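You operate a simulated robot arm through the tools that you are given. There is no shell and no other tool. Be economical: measure what you need, move in short steps, check, and stop when the job is done.

Carry out the task below with a simulated robot arm. There is one attempt and no reset: what you move stays moved.

TASK
Put the red clip and the spare clip in the green carry tray.

It is judged by the outcome, as a careful person would: the job done as asked, and still so three seconds after it is handed in. It fails if anything else is knocked over, pushed out of place, dropped, spilled or broken.

THE ROBOT
A 6-joint arm with a two-finger parallel gripper, fixed in place. Base frame: the origin is at the foot of the arm, x ahead of it, y to its left, z up; the work surface is at about z = 0.74. Lengths are in m, angles in rad, forces in N, time in s.
With the tool pointing down near the work surface it reaches from about 0.2 to 0.64 m from the base axis. Its first joint turns from -1.152 to 1.152 rad. Payload 2.7 kg.
Tool frame: the origin (TCP) lies between the finger pads and is the grasp point; the fingertips stand 0.023 m ahead of it; z points along the fingers, y is the line along which they close. The gripper opens to 0.094 m. The fingers are 0.038 m wide and 0.01 m thick; the gripper's body (0.054 by 0.096 m) begins 0.039 m behind the TCP.
Orientation is that of the tool frame in the base frame, as [roll, pitch, yaw] about the fixed x, y, z axes, in that order (R = Rz(yaw) Ry(pitch) Rx(roll)). With the fingers straight down and closing along the base's y, the tool's x points along the base's -x, its y along +y and its z along -z.

THE INTERFACE
- The arm moves only by the tool play_rows. Its argument "moves" is a list of rows, each a list of 3 entries, a list of its own where there are three numbers: the shift along the tool's x, y, z in m, then the turn, a rotation vector about the tool's x, y, z in rad, then the closure in counts, from 0 (fully open) to 255 (shut). In form: [[[tx, ty, tz], [rx, ry, rz], grip], ...]. A call has 1 to 20 rows; each row shifts and turns the commanded pose from where the row before left it, along the tool's axes as they then stand. A row lasts 0.2 s, in which the tool goes at most 0.05 m and 0.15 rad; a call with a longer step from one row to the next is refused whole, and so is a gripper value outside its range. A pose out of reach is approached as far as the arm can. The call stops where the force on the tool passes 40 N (or 10 N more than at its start, if that is more) or the arm is blocked; 0.2 s more then pass. The fingers move at their own pace (about 0.045 m/s each) and stop on an object; they squeeze with about 38 N. The grip force told is the motor's: it shows also when the fingers shut on nothing. Time passes only in rows, and 0.2 s behind the last, so rows that do not move let the fingers close. It gives the time, the measured TCP pose, the force on the tool (base axes), the opening and the grip force at its end, in the units of the frame above (readings bear some noise).
- Cameras (640 x 400 px; columns grow to the right, rows downward): "scene" is fixed at [0.076, -0.4317, 1.4027]; the picture's right is [0.77, -0.63, 0.00], its down [-0.37, -0.45, -0.81] and it looks along [0.51, 0.63, -0.59] (base axes); focal length 342 px, centre (320, 200). "wrist" rides on the gripper at [-0.039, 0, -0.044] in the tool frame; the picture's right is [0.00, -1.00, 0.00], its down [0.97, 0.00, -0.24] and it looks along [0.24, 0.00, 0.97] (tool axes); focal length 218 px, centre (320, 200).
- grab_frame(camera): a new picture of that camera. No time passes.
- point_at(camera, pixels): for up to 12 pixels [column, row] of the newest picture of that camera ("zoom" is the newest enlarged one), the place [x, y, z] in the base frame of the surface seen there, good to about 0.003 m. No time passes.
- zoom(camera, box): a new picture of the part [left, top, right, bottom] of that camera's present view, enlarged. No time passes.
- hand_in(): hands the job in; it is judged then, once.

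Work in short steps. Measure before you move; look again where a grasp or a placing could have gone wrong, and mend it. You have 60 turns and 22 pictures in all, the two below and enlarged ones among them. Open the gripper and draw the arm clear of the work before you hand the job in, unless the task says otherwise; then end with one line.

The tools are called as a command line: name --argument value ..., lists and objects as JSON in quotes. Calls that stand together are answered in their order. play_rows: Moves the arm, as the interface text tells. Its arguments: {"type":"object","properties":{"moves":{"type":"array","items":{"type":"array"}}},"required":["moves"]} The other tools are called the same way: grab_frame (camera) takes a picture; point_at (camera, pixels) gives the place of the surface under pixels of a picture; zoom (camera, box) takes an enlarged picture of a part of a camera's view; hand_in () hands the job in.

At the start:

```text
time: 0.0
ee_pos: [0.2989, 0.1847, 1.0803]
tcp_rot: [3.141, 0.0, 3.141]
wrist_force: [-0.1, 0.1, -0.6]
opening: 0.094
gripper_force: 0.1
```

scene: 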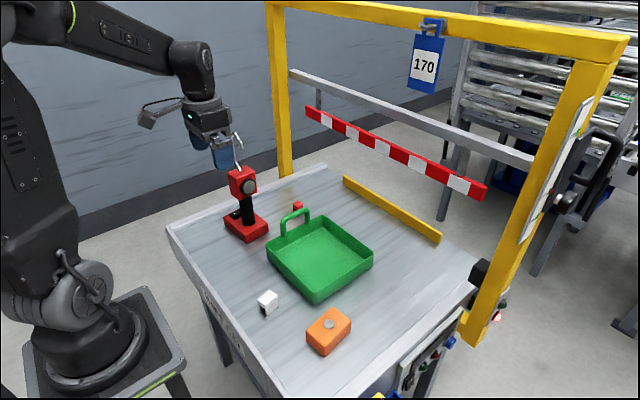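
wrist: 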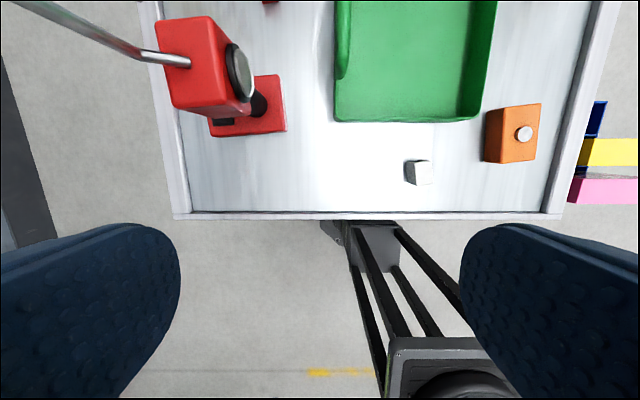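

The scene shows a small red item at (297,207) behind the tray and a white one at (267,302). I'll zoom on both to identify them.

zoom --camera "scene" --box '[210, 150, 390, 262]'

zoom --camera "scene" --box '[220, 260, 380, 360]'

point_at --camera "scene" --pixels '[[297, 205], [297, 210], [268, 294], [268, 303], [320, 250], [310, 300], [267, 245], [330, 218], [372, 262], [295, 215], [328, 325], [243, 180]]'

```text
3.56 times, centred on (300, 206) of scene
```

zoom: 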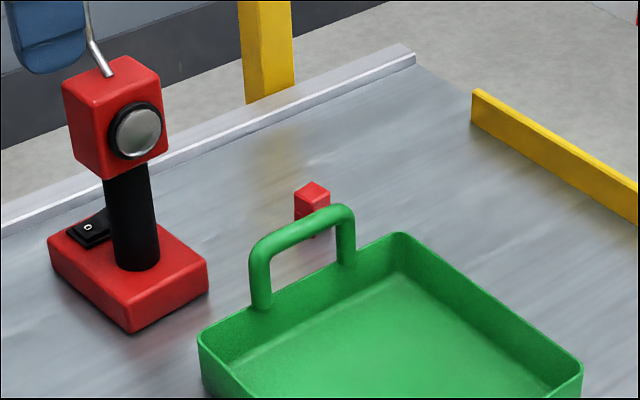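

```text
4.00 times, centred on (300, 310) of scene
```

zoom: 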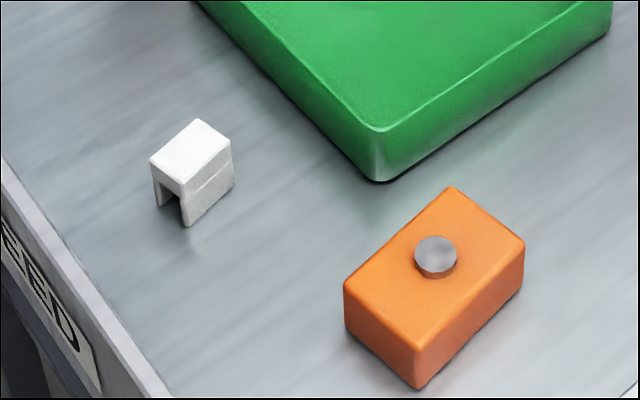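

```text
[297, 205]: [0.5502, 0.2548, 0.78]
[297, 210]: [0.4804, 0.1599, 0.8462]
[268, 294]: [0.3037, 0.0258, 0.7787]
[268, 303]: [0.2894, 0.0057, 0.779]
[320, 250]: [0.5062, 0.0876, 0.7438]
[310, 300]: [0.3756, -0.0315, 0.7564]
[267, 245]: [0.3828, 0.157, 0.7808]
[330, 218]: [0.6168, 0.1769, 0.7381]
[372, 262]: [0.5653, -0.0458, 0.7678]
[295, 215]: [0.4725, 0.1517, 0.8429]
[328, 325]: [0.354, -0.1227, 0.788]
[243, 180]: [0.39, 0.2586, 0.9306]
```

The white clip is an inverted U at about (0.30,0.02); the red one stands behind the tray handle. I'll measure the white clip's top corners and the surroundings in the zoom.

point_at --camera "zoom" --pixels '[[198, 122], [228, 141], [182, 182], [154, 161], [190, 150], [186, 222], [230, 186], [345, 285], [450, 190], [378, 178], [60, 260], [208, 190]]'

point_at --camera "scene" --pixels '[[269, 250], [317, 300], [371, 260], [309, 209], [282, 220], [283, 236], [310, 224], [320, 222], [236, 150], [230, 232], [252, 243], [265, 228]]'

zoom --camera "wrist" --box '[120, 0, 600, 220]'

```text
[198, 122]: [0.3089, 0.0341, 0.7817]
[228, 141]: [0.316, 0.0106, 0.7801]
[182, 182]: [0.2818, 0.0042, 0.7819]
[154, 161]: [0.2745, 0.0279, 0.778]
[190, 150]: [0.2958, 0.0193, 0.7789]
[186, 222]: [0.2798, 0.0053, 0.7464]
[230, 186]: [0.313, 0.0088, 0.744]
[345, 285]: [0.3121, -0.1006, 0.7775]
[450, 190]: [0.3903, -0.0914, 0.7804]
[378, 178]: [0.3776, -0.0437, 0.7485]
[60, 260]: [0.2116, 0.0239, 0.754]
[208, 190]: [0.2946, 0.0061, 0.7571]
```

```text
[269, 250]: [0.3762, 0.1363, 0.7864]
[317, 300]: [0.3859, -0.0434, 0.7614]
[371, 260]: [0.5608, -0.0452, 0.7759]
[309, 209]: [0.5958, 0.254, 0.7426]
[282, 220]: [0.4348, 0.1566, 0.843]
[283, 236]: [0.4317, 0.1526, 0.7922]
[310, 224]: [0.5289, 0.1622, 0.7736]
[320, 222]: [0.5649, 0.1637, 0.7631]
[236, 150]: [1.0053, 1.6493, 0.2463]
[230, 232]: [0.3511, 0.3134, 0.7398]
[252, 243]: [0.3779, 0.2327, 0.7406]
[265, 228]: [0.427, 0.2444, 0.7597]
```

```text
1.33 times, centred on (360, 110) of wrist
```

zoom: 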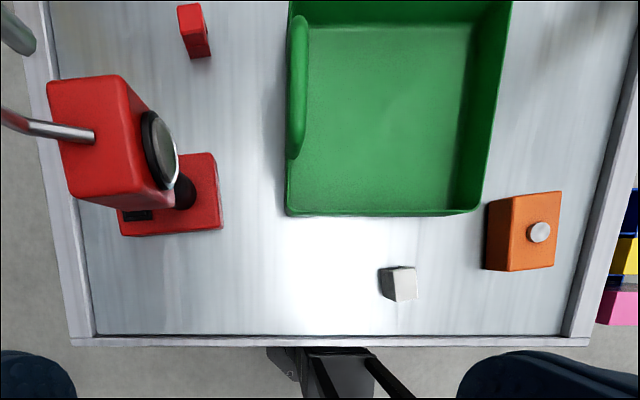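

White clip: centre (0.295,0.019), top z 0.78, about 0.035×0.025, turned about +0.2 rad. I move over it at z 0.90 with the fingers turned and look.

play_rows --moves '[[[0, -0.04, 0.02], [0, 0, -0.05], 0], [[0, -0.04, 0.03], [0, 0, -0.05], 0], [[0, -0.04, 0.03], [0, 0, -0.05], 0], [[0, -0.03, 0.03], [0, 0, -0.05], 0], [[0, 0, 0.03], [0, 0, 0], 0], [[0, 0, 0.03], [0, 0, 0], 0], [[0, 0, 0], [0, 0, 0], 0]]'

grab_frame --camera "wrist"

```text
time: 1.6
ee_pos: [0.3116, 0.0366, 0.9096]
tcp_rot: [-3.141, 0.0, -2.942]
wrist_force: [-0.2, -0.6, -0.7]
opening: 0.0939
gripper_force: 0.1
```

```text
16 pictures are left
```

wrist: 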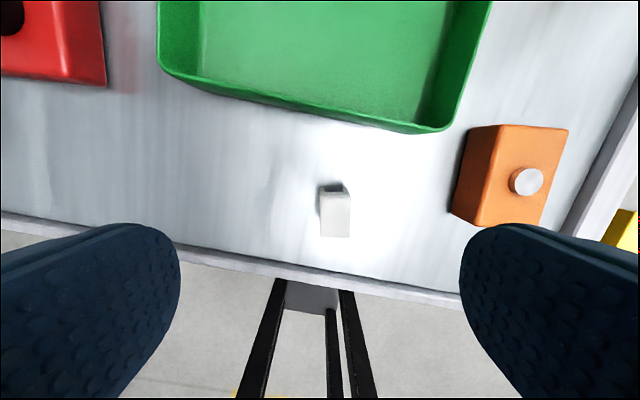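

The clip top spans (320–350, 193–237), aligned with the tool. I measure its corners.

point_at --camera "wrist" --pixels '[[323, 197], [348, 197], [323, 234], [348, 234], [335, 215], [333, 188], [290, 100], [450, 220], [210, 80]]'

zoom --camera "wrist" --box '[280, 165, 400, 255]'

```text
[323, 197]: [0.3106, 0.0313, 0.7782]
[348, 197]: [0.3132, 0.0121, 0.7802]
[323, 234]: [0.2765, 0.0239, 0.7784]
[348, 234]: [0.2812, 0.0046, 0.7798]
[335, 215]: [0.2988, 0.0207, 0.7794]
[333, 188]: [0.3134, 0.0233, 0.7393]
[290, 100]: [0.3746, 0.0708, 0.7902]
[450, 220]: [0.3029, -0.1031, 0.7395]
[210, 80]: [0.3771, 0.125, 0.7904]
```

```text
4.44 times, centred on (340, 210) of wrist
```

zoom: 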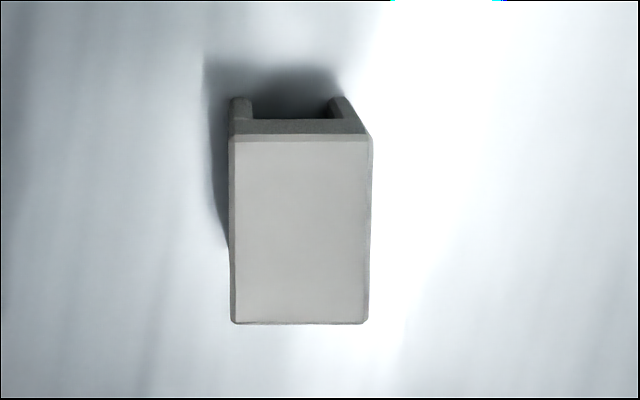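

Clip centre (0.2954, 0.018). I shift over it and descend to TCP z 0.768, then close.

play_rows --moves '[[[0.0196, -0.015, 0.02], [0, 0, 0], 0], [[0, 0, 0.04], [0, 0, 0], 0], [[0, 0, 0.04], [0, 0, 0], 0], [[0, 0, 0.025], [0, 0, 0], 0], [[0, 0, 0.0165], [0, 0, 0], 0], [[0, 0, 0], [0, 0, 0], 0], [[0, 0, 0], [0, 0, 0], 200], [[0, 0, 0], [0, 0, 0], 200], [[0, 0, 0], [0, 0, 0], 200], [[0, 0, 0], [0, 0, 0], 200], [[0, 0, 0], [0, 0, 0], 200], [[0, 0, 0], [0, 0, 0], 200]]'

```text
time: 4.2
ee_pos: [0.2954, 0.0177, 0.7687]
tcp_rot: [-3.141, 0.001, -2.941]
wrist_force: [-0.1, 0.7, 0.0]
opening: 0.0263
gripper_force: 37.8
```

Held at 0.026 opening. I lift to 0.88, carry over the tray to about (0.45,0.04) and check.

play_rows --moves '[[[0, 0, -0.03], [0, 0, 0], 200], [[0, 0, -0.04], [0, 0, 0], 200], [[0, 0, -0.04], [0, 0, 0], 200], [[-0.039, -0.0023, 0], [0, 0, 0], 200], [[-0.039, -0.0023, 0], [0, 0, 0], 200], [[-0.039, -0.0023, 0], [0, 0, 0], 200], [[-0.039, -0.0022, 0], [0, 0, 0], 200], [[0, 0, 0.03], [0, 0, 0], 200], [[0, 0, 0], [0, 0, 0], 200]]'

grab_frame --camera "scene"

```text
time: 6.2
ee_pos: [0.4474, 0.0393, 0.8509]
tcp_rot: [-3.139, 0.001, -2.941]
wrist_force: [0.0, -0.1, -0.1]
opening: 0.0253
gripper_force: 37.5
```

```text
14 pictures are left
```

scene: 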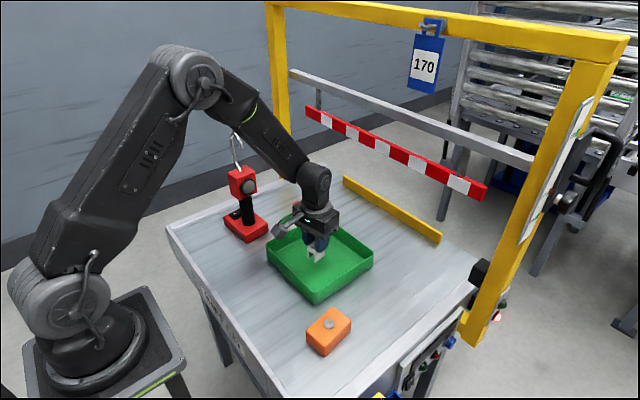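

Clip is over the tray floor. I lower to TCP z 0.776 and release partially, then rise.

play_rows --moves '[[[0, 0, 0.04], [0, 0, 0], 200], [[0, 0, 0.025], [0, 0, 0], 200], [[0, 0, 0.01], [0, 0, 0], 200], [[0, 0, 0], [0, 0, 0], 200]]'

```text
time: 6.9
ee_pos: [0.4518, 0.0413, 0.788]
tcp_rot: [-3.141, 0.013, -2.939]
wrist_force: [-0.2, -0.9, 6.8]
opening: 0.0256
gripper_force: 37.9
stopped in row 3: the force on the tool passed its limit (the readings are from after the stop); the commanded pose is now the measured one
```

It stopped at z 0.788 with contact earlier than expected. I look before releasing.

zoom --camera "scene" --box '[240, 160, 400, 310]'

point_at --camera "scene" --pixels '[[320, 275], [340, 265], [300, 268], [350, 255]]'

```text
2.67 times, centred on (320, 235) of scene
```

zoom: 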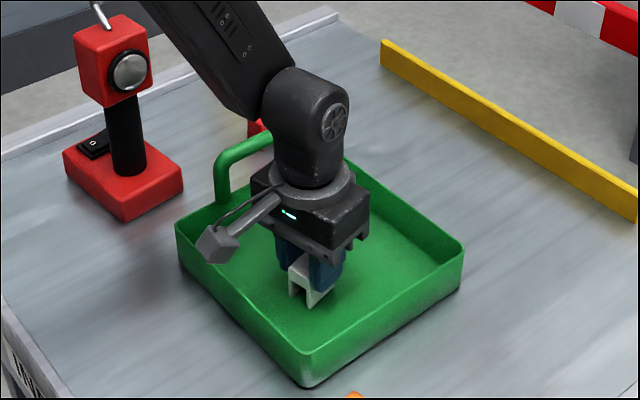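

```text
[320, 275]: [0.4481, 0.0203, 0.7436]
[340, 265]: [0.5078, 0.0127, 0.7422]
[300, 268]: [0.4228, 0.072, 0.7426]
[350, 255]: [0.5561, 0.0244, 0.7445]
```

point_at --camera "zoom" --pixels '[[313, 302], [294, 292], [298, 265], [318, 280], [330, 284], [315, 310], [245, 170], [266, 140], [220, 245]]'

grab_frame --camera "wrist"

```text
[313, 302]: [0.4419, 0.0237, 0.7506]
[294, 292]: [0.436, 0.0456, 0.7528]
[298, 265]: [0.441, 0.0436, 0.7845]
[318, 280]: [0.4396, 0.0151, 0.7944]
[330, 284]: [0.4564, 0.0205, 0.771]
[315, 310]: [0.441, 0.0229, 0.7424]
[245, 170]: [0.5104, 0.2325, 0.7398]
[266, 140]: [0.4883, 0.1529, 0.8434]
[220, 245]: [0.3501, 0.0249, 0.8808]
```

```text
12 pictures are left
```

wrist: 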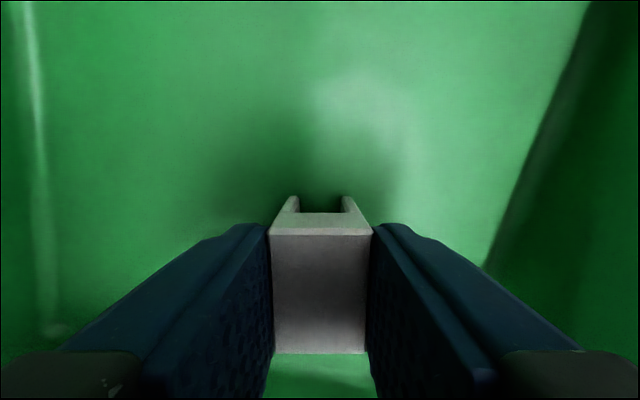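

Nothing blocks; clip bottom is near the floor (~0.748). I creep down in small steps to see if it seats.

play_rows --moves '[[[0, 0, 0.003], [0, 0, 0], 200], [[0, 0, 0.003], [0, 0, 0], 200], [[0, 0, 0], [0, 0, 0], 200]]'

```text
time: 7.3
ee_pos: [0.4534, 0.0412, 0.789]
tcp_rot: [-3.139, 0.017, -2.942]
wrist_force: [-1.5, -0.2, 7.2]
opening: 0.0257
gripper_force: 37.9
stopped in row 2: the force on the tool passed its limit (the readings are from after the stop); the commanded pose is now the measured one
```

point_at --camera "wrist" --pixels '[[320, 238], [320, 300], [320, 345], [292, 200], [345, 200], [320, 208], [320, 225], [320, 180], [225, 240], [410, 240]]'

```text
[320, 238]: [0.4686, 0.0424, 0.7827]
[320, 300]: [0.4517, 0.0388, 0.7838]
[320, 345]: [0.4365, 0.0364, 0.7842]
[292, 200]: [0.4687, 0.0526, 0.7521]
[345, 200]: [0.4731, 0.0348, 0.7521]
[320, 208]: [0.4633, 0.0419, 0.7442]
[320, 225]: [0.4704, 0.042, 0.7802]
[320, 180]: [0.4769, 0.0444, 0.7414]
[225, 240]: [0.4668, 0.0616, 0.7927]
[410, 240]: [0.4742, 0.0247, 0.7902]
```

The clip's top is at 0.784, so it stands on the tray floor (it slid a little in the fingers). I release and rise.

play_rows --moves '[[[0, 0, 0], [0, 0, 0], 90], [[0, 0, 0], [0, 0, 0], 90], [[0, 0, 0], [0, 0, 0], 90], [[0, 0, -0.02], [0, 0, 0], 90], [[0, 0, -0.04], [0, 0, 0], 90], [[0, 0, -0.05], [0, 0, 0], 90], [[0, 0, -0.05], [0, 0, 0], 90], [[0, 0, -0.05], [0, 0, 0], 90], [[0, 0, 0], [0, 0, 0], 90]]'

grab_frame --camera "wrist"

zoom --camera "scene" --box '[200, 110, 400, 310]'

```text
time: 9.3
ee_pos: [0.4489, 0.0368, 0.9981]
tcp_rot: [-3.139, 0.014, -2.941]
wrist_force: [-0.8, -0.4, 0.1]
opening: 0.0608
gripper_force: 0.1
```

```text
11 pictures are left
```

wrist: 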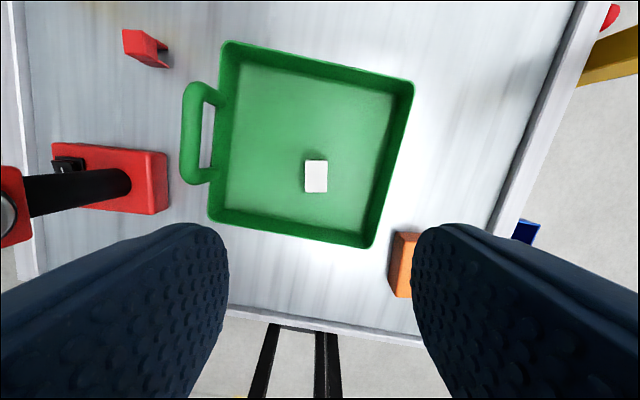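

```text
2.00 times, centred on (300, 210) of scene
```

zoom: 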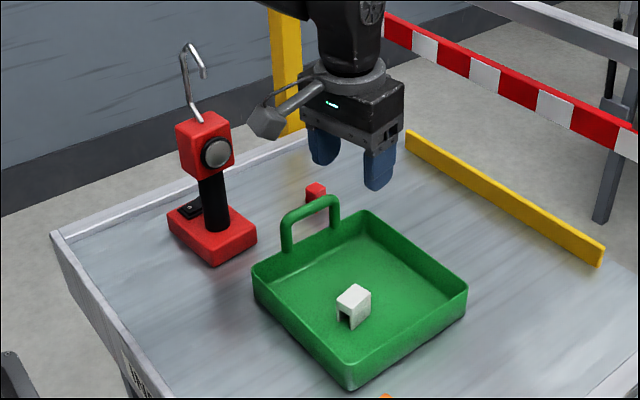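

White clip stands in the tray. Now I measure the red clip (wrist around (146,48)), the hook on the lamp, and the handle.

point_at --camera "wrist" --pixels '[[125, 31], [145, 31], [128, 53], [148, 64], [158, 44], [166, 48], [165, 66], [136, 43], [190, 90], [190, 180], [165, 155], [165, 212]]'

point_at --camera "zoom" --pixels '[[200, 120], [182, 60], [190, 46], [205, 75], [188, 95], [205, 115], [180, 130], [230, 125], [316, 186], [325, 192], [307, 190], [316, 193]]'

zoom --camera "wrist" --box '[90, 10, 210, 85]'

```text
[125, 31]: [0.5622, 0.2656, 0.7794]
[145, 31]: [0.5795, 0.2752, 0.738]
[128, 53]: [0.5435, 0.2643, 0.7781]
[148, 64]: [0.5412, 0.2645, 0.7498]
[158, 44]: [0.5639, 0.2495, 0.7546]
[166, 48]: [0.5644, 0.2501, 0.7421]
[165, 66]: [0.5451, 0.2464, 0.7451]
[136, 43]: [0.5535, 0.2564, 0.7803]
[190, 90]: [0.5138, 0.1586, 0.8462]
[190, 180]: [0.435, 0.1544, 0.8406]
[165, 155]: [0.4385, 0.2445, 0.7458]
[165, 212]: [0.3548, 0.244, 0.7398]
```

```text
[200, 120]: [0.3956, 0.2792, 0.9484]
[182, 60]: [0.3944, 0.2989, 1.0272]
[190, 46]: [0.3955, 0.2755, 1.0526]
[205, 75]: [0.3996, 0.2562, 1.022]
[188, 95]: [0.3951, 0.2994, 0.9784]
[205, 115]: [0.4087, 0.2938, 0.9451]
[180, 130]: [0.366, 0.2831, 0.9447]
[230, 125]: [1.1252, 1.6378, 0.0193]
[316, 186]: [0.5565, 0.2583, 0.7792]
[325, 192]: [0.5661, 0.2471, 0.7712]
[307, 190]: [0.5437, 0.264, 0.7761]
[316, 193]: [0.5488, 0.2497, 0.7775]
```

```text
5.33 times, centred on (150, 48) of wrist
```

zoom: 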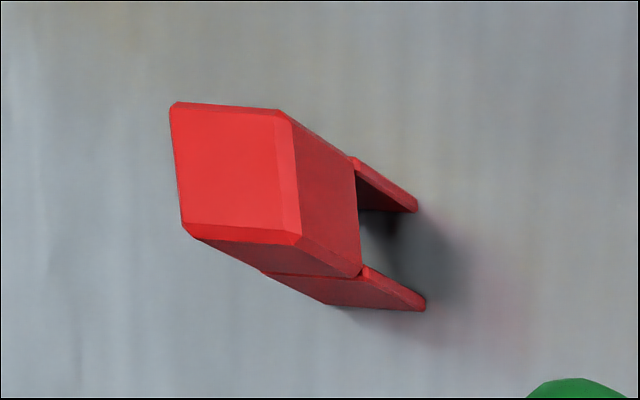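

Red clip centre ≈(0.554,0.256). The lamp hook reaches z 1.05 at (0.395,0.28), so I measure where the forearm and the side bracket run before going there.

point_at --camera "zoom" --pixels '[[178, 110], [285, 120], [298, 230], [188, 225], [235, 170], [340, 250], [355, 220], [420, 300], [412, 205]]'

grab_frame --camera "scene"

```text
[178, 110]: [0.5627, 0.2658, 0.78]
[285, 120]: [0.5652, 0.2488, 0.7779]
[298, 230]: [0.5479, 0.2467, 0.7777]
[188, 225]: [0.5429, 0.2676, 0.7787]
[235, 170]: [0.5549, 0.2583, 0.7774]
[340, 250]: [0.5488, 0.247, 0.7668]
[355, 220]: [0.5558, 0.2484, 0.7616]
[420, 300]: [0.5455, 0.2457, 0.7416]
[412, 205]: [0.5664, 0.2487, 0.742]
```

```text
8 pictures are left
```

scene: 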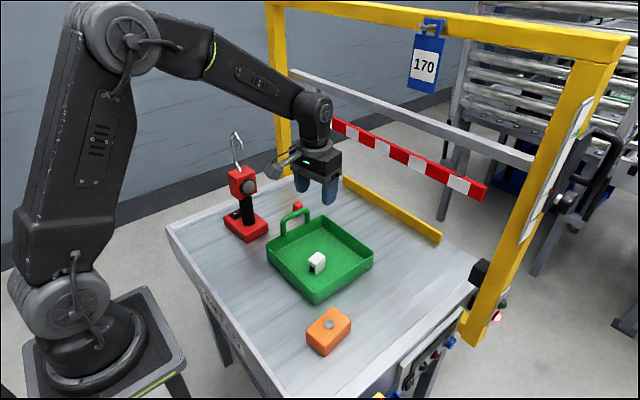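

point_at --camera "scene" --pixels '[[130, 40], [205, 50], [235, 65], [270, 85], [290, 105], [295, 115], [318, 118], [272, 170], [290, 158], [320, 155], [330, 160], [250, 92]]'

```text
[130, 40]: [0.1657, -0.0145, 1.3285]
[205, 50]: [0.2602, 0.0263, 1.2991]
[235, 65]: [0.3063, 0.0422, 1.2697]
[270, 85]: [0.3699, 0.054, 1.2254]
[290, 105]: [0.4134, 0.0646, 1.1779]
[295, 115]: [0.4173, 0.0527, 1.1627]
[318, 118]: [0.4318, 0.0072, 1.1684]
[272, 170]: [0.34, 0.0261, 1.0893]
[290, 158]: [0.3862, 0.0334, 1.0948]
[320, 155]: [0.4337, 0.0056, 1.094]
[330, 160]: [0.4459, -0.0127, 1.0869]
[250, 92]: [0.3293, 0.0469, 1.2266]
```

The forearm sits left of the tool's plane and could meet the lamp hook when reaching out to the red clip. I measure the arm's joints to judge that.

point_at --camera "scene" --pixels '[[128, 37], [58, 300], [318, 112], [222, 80], [262, 104], [285, 116], [295, 118], [225, 38], [265, 62], [295, 86], [190, 75], [310, 95]]'

zoom --camera "scene" --box '[60, 0, 360, 190]'

```text
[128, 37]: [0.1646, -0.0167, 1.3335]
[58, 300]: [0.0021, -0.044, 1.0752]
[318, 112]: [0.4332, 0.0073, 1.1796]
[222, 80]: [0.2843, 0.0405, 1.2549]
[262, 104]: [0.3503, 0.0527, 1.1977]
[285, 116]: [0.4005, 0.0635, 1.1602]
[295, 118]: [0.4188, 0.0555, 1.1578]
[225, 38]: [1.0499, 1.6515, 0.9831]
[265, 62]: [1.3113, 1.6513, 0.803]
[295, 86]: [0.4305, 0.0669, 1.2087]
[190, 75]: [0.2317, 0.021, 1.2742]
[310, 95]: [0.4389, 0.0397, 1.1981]
```

```text
2.11 times, centred on (210, 95) of scene
```

zoom: 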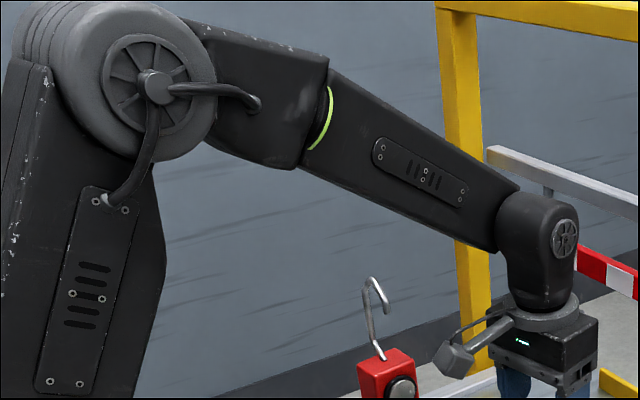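

A vertical approach would put the nearly straight forearm (z≈0.97) into the lamp head/hook. So I'll approach the red clip tilted 0.6 rad, with the wrist leaning to −y, closing along base x. First I turn the tool in place, high over the tray.

play_rows --moves '[[[0, 0, 0], [0, 0, 0.1476], 90], [[0, 0, 0], [0, 0, 0.1476], 90], [[0, 0, 0], [0, 0, 0.1476], 90], [[0, 0, 0], [0, 0, 0.1476], 90], [[0, 0, 0], [0, 0, 0.1476], 90], [[0, 0, 0], [0, 0, 0.1476], 90], [[0, 0, 0], [0, 0, 0.1476], 90], [[0, 0, 0], [0, 0, 0.1476], 90], [[0, 0, 0], [0, 0, 0.1476], 90], [[0, 0, 0], [0, 0, 0.1476], 90], [[0, 0, 0], [0, 0, 0.1476], 90], [[0, 0, 0], [0, 0, 0.1476], 90], [[0, 0, 0], [0, 0.14, 0], 90], [[0, 0, 0], [0, 0.14, 0], 90], [[0, 0, 0], [0, 0.14, 0], 90], [[0, 0, 0], [0, 0.14, 0], 90], [[0, 0, 0], [0, 0.04, 0], 90], [[0, 0, 0], [0, 0, 0], 90]]'

```text
time: 13.1
ee_pos: [0.4498, 0.0398, 0.9985]
tcp_rot: [3.122, -0.602, 1.581]
wrist_force: [0.8, 0.1, 0.4]
opening: 0.0606
gripper_force: 0.1
```

Orientation as intended. I move to a stand-off 0.2 m back along the tool axis from the red clip, then look at the clearance to the hook.

play_rows --moves '[[[0.0129, 0.02625, 0.0272], [0, 0, 0], 90], [[0.0129, 0.02625, 0.0272], [0, 0, 0], 90], [[0.0129, 0.02625, 0.0272], [0, 0, 0], 90], [[0.0129, 0.02625, 0.0272], [0, 0, 0], 90], [[0, 0, 0], [0, 0, 0], 90]]'

grab_frame --camera "scene"

grab_frame --camera "wrist"

```text
time: 14.3
ee_pos: [0.5542, 0.1475, 0.9389]
tcp_rot: [3.122, -0.601, 1.581]
wrist_force: [-0.7, -0.2, -0.8]
opening: 0.0609
gripper_force: 0.1
```

```text
6 pictures are left
```

scene: 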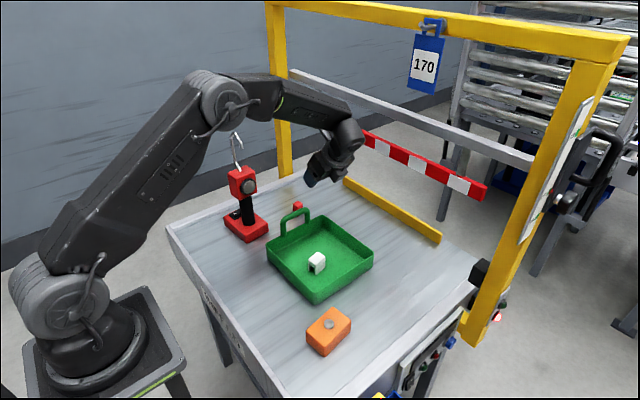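

```text
5 pictures are left
```

wrist: 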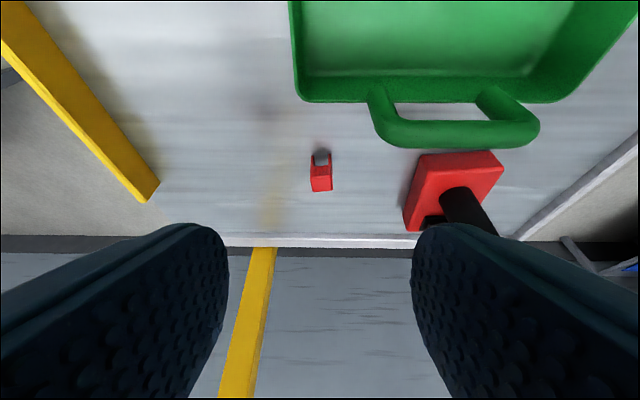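

Good view: the clip is centred in the tool's view at (321,172). I measure forearm/elbow points relative to the hook and the clip from here.

point_at --camera "scene" --pixels '[[220, 105], [245, 95], [255, 115], [280, 105], [310, 100], [320, 122], [350, 130], [235, 125], [280, 118], [200, 150]]'

point_at --camera "wrist" --pixels '[[313, 180], [330, 180], [321, 176], [312, 160], [330, 160], [321, 188], [321, 170], [380, 130], [405, 225]]'

zoom --camera "scene" --box '[160, 50, 400, 250]'

```text
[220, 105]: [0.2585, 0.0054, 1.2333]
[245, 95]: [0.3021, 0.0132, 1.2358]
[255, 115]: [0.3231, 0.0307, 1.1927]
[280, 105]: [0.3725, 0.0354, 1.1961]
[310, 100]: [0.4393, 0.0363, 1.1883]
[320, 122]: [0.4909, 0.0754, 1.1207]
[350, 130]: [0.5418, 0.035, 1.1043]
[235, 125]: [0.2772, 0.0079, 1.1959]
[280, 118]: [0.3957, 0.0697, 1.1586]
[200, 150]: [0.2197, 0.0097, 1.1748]
```

```text
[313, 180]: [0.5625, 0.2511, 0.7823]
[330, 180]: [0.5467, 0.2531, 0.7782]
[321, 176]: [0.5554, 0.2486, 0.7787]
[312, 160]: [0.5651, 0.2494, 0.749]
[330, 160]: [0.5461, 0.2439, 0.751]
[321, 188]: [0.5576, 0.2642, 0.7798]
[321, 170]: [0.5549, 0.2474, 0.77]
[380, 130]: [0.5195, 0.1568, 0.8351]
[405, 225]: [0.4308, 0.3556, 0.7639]
```

```text
2.00 times, centred on (280, 150) of scene
```

zoom: 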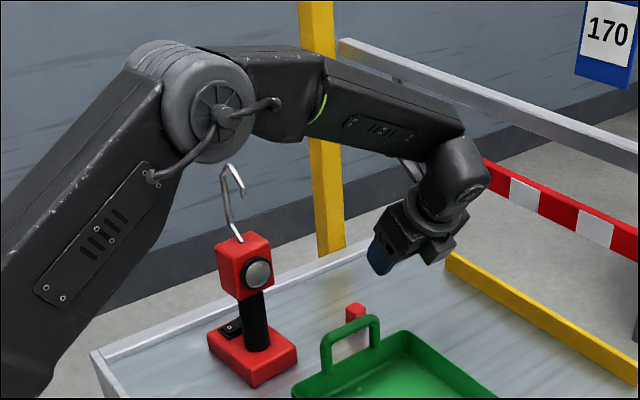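

Forearm currently passes well to the −y side of the hook (y≈0.04–0.08 vs 0.256). I advance 0.13 m along the tool axis in modest steps and check clearance again.

play_rows --moves '[[[-0.0034, 0.0005, 0.03], [0, 0, 0], 90], [[0, 0, 0.03], [0, 0, 0], 90], [[0, 0, 0.03], [0, 0, 0], 90], [[0, 0, 0.025], [0, 0, 0], 90], [[0, 0, 0.015], [0, 0, 0], 90], [[0, 0, 0], [0, 0, 0], 90]]'

grab_frame --camera "scene"

```text
time: 15.7
ee_pos: [0.5579, 0.2166, 0.8302]
tcp_rot: [3.124, -0.602, 1.582]
wrist_force: [1.1, -0.5, -0.9]
opening: 0.0608
gripper_force: 0.1
```

```text
3 pictures are left
```

scene: 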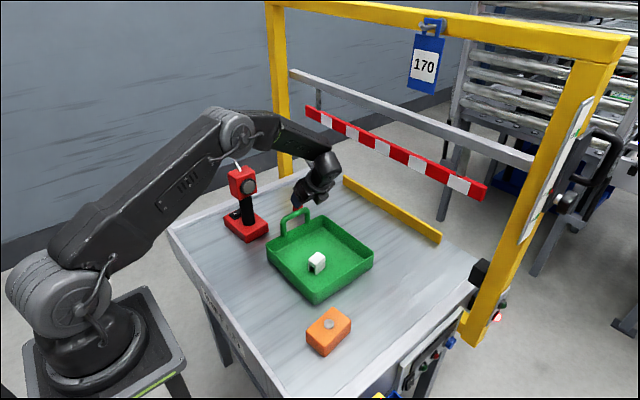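

point_at --camera "scene" --pixels '[[235, 135], [250, 147], [237, 160], [270, 138], [275, 148], [290, 140], [300, 155], [225, 155], [215, 160], [320, 150], [238, 164], [300, 200]]'

```text
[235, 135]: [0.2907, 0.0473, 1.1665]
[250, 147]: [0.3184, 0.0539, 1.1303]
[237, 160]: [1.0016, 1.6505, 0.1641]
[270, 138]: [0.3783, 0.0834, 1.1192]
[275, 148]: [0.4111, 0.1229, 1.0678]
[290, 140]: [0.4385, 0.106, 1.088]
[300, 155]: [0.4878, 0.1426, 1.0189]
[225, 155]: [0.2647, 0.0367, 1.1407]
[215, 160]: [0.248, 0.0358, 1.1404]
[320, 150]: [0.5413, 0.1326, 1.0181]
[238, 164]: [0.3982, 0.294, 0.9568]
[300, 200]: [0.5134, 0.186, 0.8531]
```

Clearance stays ≥4 cm. I advance the remaining 0.07 m with a −5 mm x correction, then close.

play_rows --moves '[[[0.001, -0.005, 0.02], [0, 0, 0], 90], [[0, 0, 0.02], [0, 0, 0], 90], [[0, 0, 0.015], [0, 0, 0], 90], [[0, 0, 0.009], [0, 0, 0], 90], [[0, 0, 0.005], [0, 0, 0], 90], [[0, 0, 0], [0, 0, 0], 90]]'

```text
time: 17.1
ee_pos: [0.5536, 0.2564, 0.7748]
tcp_rot: [3.123, -0.604, 1.583]
wrist_force: [-0.5, -0.8, 0.4]
opening: 0.0609
gripper_force: 0.0
```

TCP is at (0.554,0.256,0.775), no contact. I close on the clip.

play_rows --moves '[[[0, 0, 0], [0, 0, 0], 230], [[0, 0, 0], [0, 0, 0], 230], [[0, 0, 0], [0, 0, 0], 230], [[0, 0, 0], [0, 0, 0], 230], [[0, 0, 0], [0, 0, 0], 230]]'

```text
time: 18.3
ee_pos: [0.5534, 0.2558, 0.7757]
tcp_rot: [3.124, -0.602, 1.583]
wrist_force: [-0.5, -0.8, 0.6]
opening: 0.0229
gripper_force: 37.8
```

Held at 0.023. I retreat slowly along the tool axis, rise, and move over the tray's inner area near (0.50,0.10), then look.

play_rows --moves '[[[0.003, 0, -0.01], [0, 0, 0], 230], [[0, 0, -0.02], [0, 0, 0], 230], [[0, 0, -0.025], [0, 0, 0], 230], [[0, 0, -0.025], [0, 0, 0], 230], [[0, 0, -0.025], [0, 0, 0], 230], [[0, 0, -0.025], [0, 0, 0], 230], [[0, 0, -0.025], [0, 0, 0], 230], [[0.0085, 0, -0.0125], [0, 0, 0], 230], [[0.0085, 0, -0.0125], [0, 0, 0], 230], [[-0.018, -0.0177, -0.0124], [0, 0, 0], 230], [[-0.018, -0.0177, -0.0124], [0, 0, 0], 230], [[-0.0185, -0.0176, -0.0125], [0, 0, 0], 230], [[0, 0, 0], [0, 0, 0], 230]]'

grab_frame --camera "wrist"

```text
time: 21.1
ee_pos: [0.4972, 0.1042, 0.9308]
tcp_rot: [3.122, -0.603, 1.582]
wrist_force: [0.3, -0.6, -0.7]
opening: 0.023
gripper_force: 37.9
```

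```text
2 pictures are left
```

wrist: 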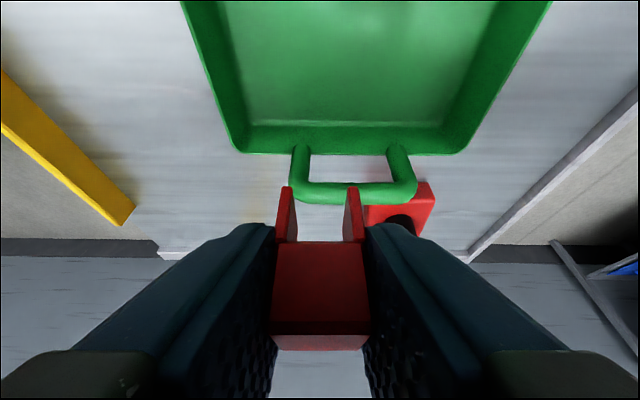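

The clip is held upright-ish. I measure its attitude and height, and tray edges.

point_at --camera "wrist" --pixels '[[285, 190], [352, 190], [284, 235], [320, 246], [320, 325], [320, 342], [320, 349], [300, 125], [245, 130], [400, 130], [300, 155], [232, 145]]'

```text
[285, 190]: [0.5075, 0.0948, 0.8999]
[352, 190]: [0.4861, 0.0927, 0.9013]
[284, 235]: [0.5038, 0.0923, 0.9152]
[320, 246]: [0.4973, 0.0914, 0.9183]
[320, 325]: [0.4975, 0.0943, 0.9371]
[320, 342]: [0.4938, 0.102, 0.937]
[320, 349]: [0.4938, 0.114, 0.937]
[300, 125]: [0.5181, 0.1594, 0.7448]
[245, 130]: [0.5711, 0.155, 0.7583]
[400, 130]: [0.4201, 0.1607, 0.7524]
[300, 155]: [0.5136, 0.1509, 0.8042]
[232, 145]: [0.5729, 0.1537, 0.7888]
```

Clip is upright, bottom ≈0.033 below the TCP, at (0.497,0.103), clear inside the tray. I lower vertically to just above the floor, then creep.

play_rows --moves '[[[-0.017, 0, 0.0248], [0, 0, 0], 230], [[-0.017, 0, 0.0248], [0, 0, 0], 230], [[-0.017, 0, 0.0248], [0, 0, 0], 230], [[-0.017, 0, 0.0248], [0, 0, 0], 230], [[-0.0113, 0, 0.0165], [0, 0, 0], 230], [[0, 0, 0], [0, 0, 0], 230]]'

```text
time: 22.5
ee_pos: [0.4992, 0.103, 0.7922]
tcp_rot: [3.121, -0.602, 1.581]
wrist_force: [0.2, -0.7, -0.4]
opening: 0.023
gripper_force: 38.2
```

play_rows --moves '[[[-0.0028, 0, 0.0041], [0, 0, 0], 230], [[-0.0017, 0, 0.0025], [0, 0, 0], 230], [[-0.0017, 0, 0.0025], [0, 0, 0], 230], [[0, 0, 0], [0, 0, 0], 230]]'

```text
time: 23.5
ee_pos: [0.5003, 0.1049, 0.782]
tcp_rot: [3.125, -0.603, 1.581]
wrist_force: [1.1, -0.2, -0.2]
opening: 0.0226
gripper_force: 37.6
```

No contact yet; 3 mm more.

play_rows --moves '[[[-0.0009, 0, 0.0012], [0, 0, 0], 230], [[-0.0009, 0, 0.0012], [0, 0, 0], 230], [[0, 0, 0], [0, 0, 0], 230]]'

```text
time: 24.3
ee_pos: [0.5001, 0.1042, 0.7793]
tcp_rot: [3.123, -0.602, 1.579]
wrist_force: [-0.2, -0.7, 0.9]
opening: 0.0231
gripper_force: 38.0
```

Clip is at or within a couple of mm of the floor. I release and retreat along the tool axis, then up.

play_rows --moves '[[[0, 0, 0], [0, 0, 0], 125], [[0, 0, 0], [0, 0, 0], 125], [[0, 0, 0], [0, 0, 0], 125], [[0, 0, -0.015], [0, 0, 0], 125], [[0, 0, -0.03], [0, 0, 0], 125], [[0, 0, -0.04], [0, 0, 0], 125], [[0, 0, -0.04], [0, 0, 0], 125], [[0, 0, -0.04], [0, 0, 0], 125], [[0, 0, -0.04], [0, 0, 0], 125], [[0, 0, -0.04], [0, 0, 0], 0], [[0, 0, 0], [0, 0, 0], 0], [[0, 0, 0], [0, 0, 0], 0]]'

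zoom --camera "scene" --box '[200, 110, 400, 360]'

```text
time: 26.9
ee_pos: [0.4936, -0.0364, 0.9792]
tcp_rot: [3.124, -0.602, 1.581]
wrist_force: [-0.3, 0.4, 0.4]
opening: 0.0941
gripper_force: 0.0
```

```text
1.60 times, centred on (300, 235) of scene
```

zoom: 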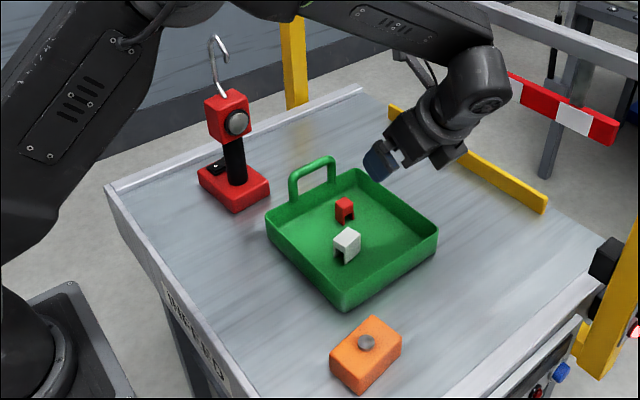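

Both clips stand in the tray and nothing else moved. I raise the arm a little more and hand in.

play_rows --moves '[[[0.0226, 0, -0.033], [0, 0, 0], 0], [[0.0226, 0, -0.033], [0, 0, 0], 0], [[0, 0, 0], [0, 0, 0], 0]]'

hand_in

```text
time: 27.7
ee_pos: [0.493, -0.035, 1.058]
tcp_rot: [3.124, -0.604, 1.581]
wrist_force: [0.6, -0.1, 0.2]
opening: 0.0941
gripper_force: 0.0
```

```text
The job is handed in.
```

The red clip and the spare clip (I took the white one to be the spare) are both standing in the green carry tray; nothing else was moved, and the arm is raised clear with the gripper open.
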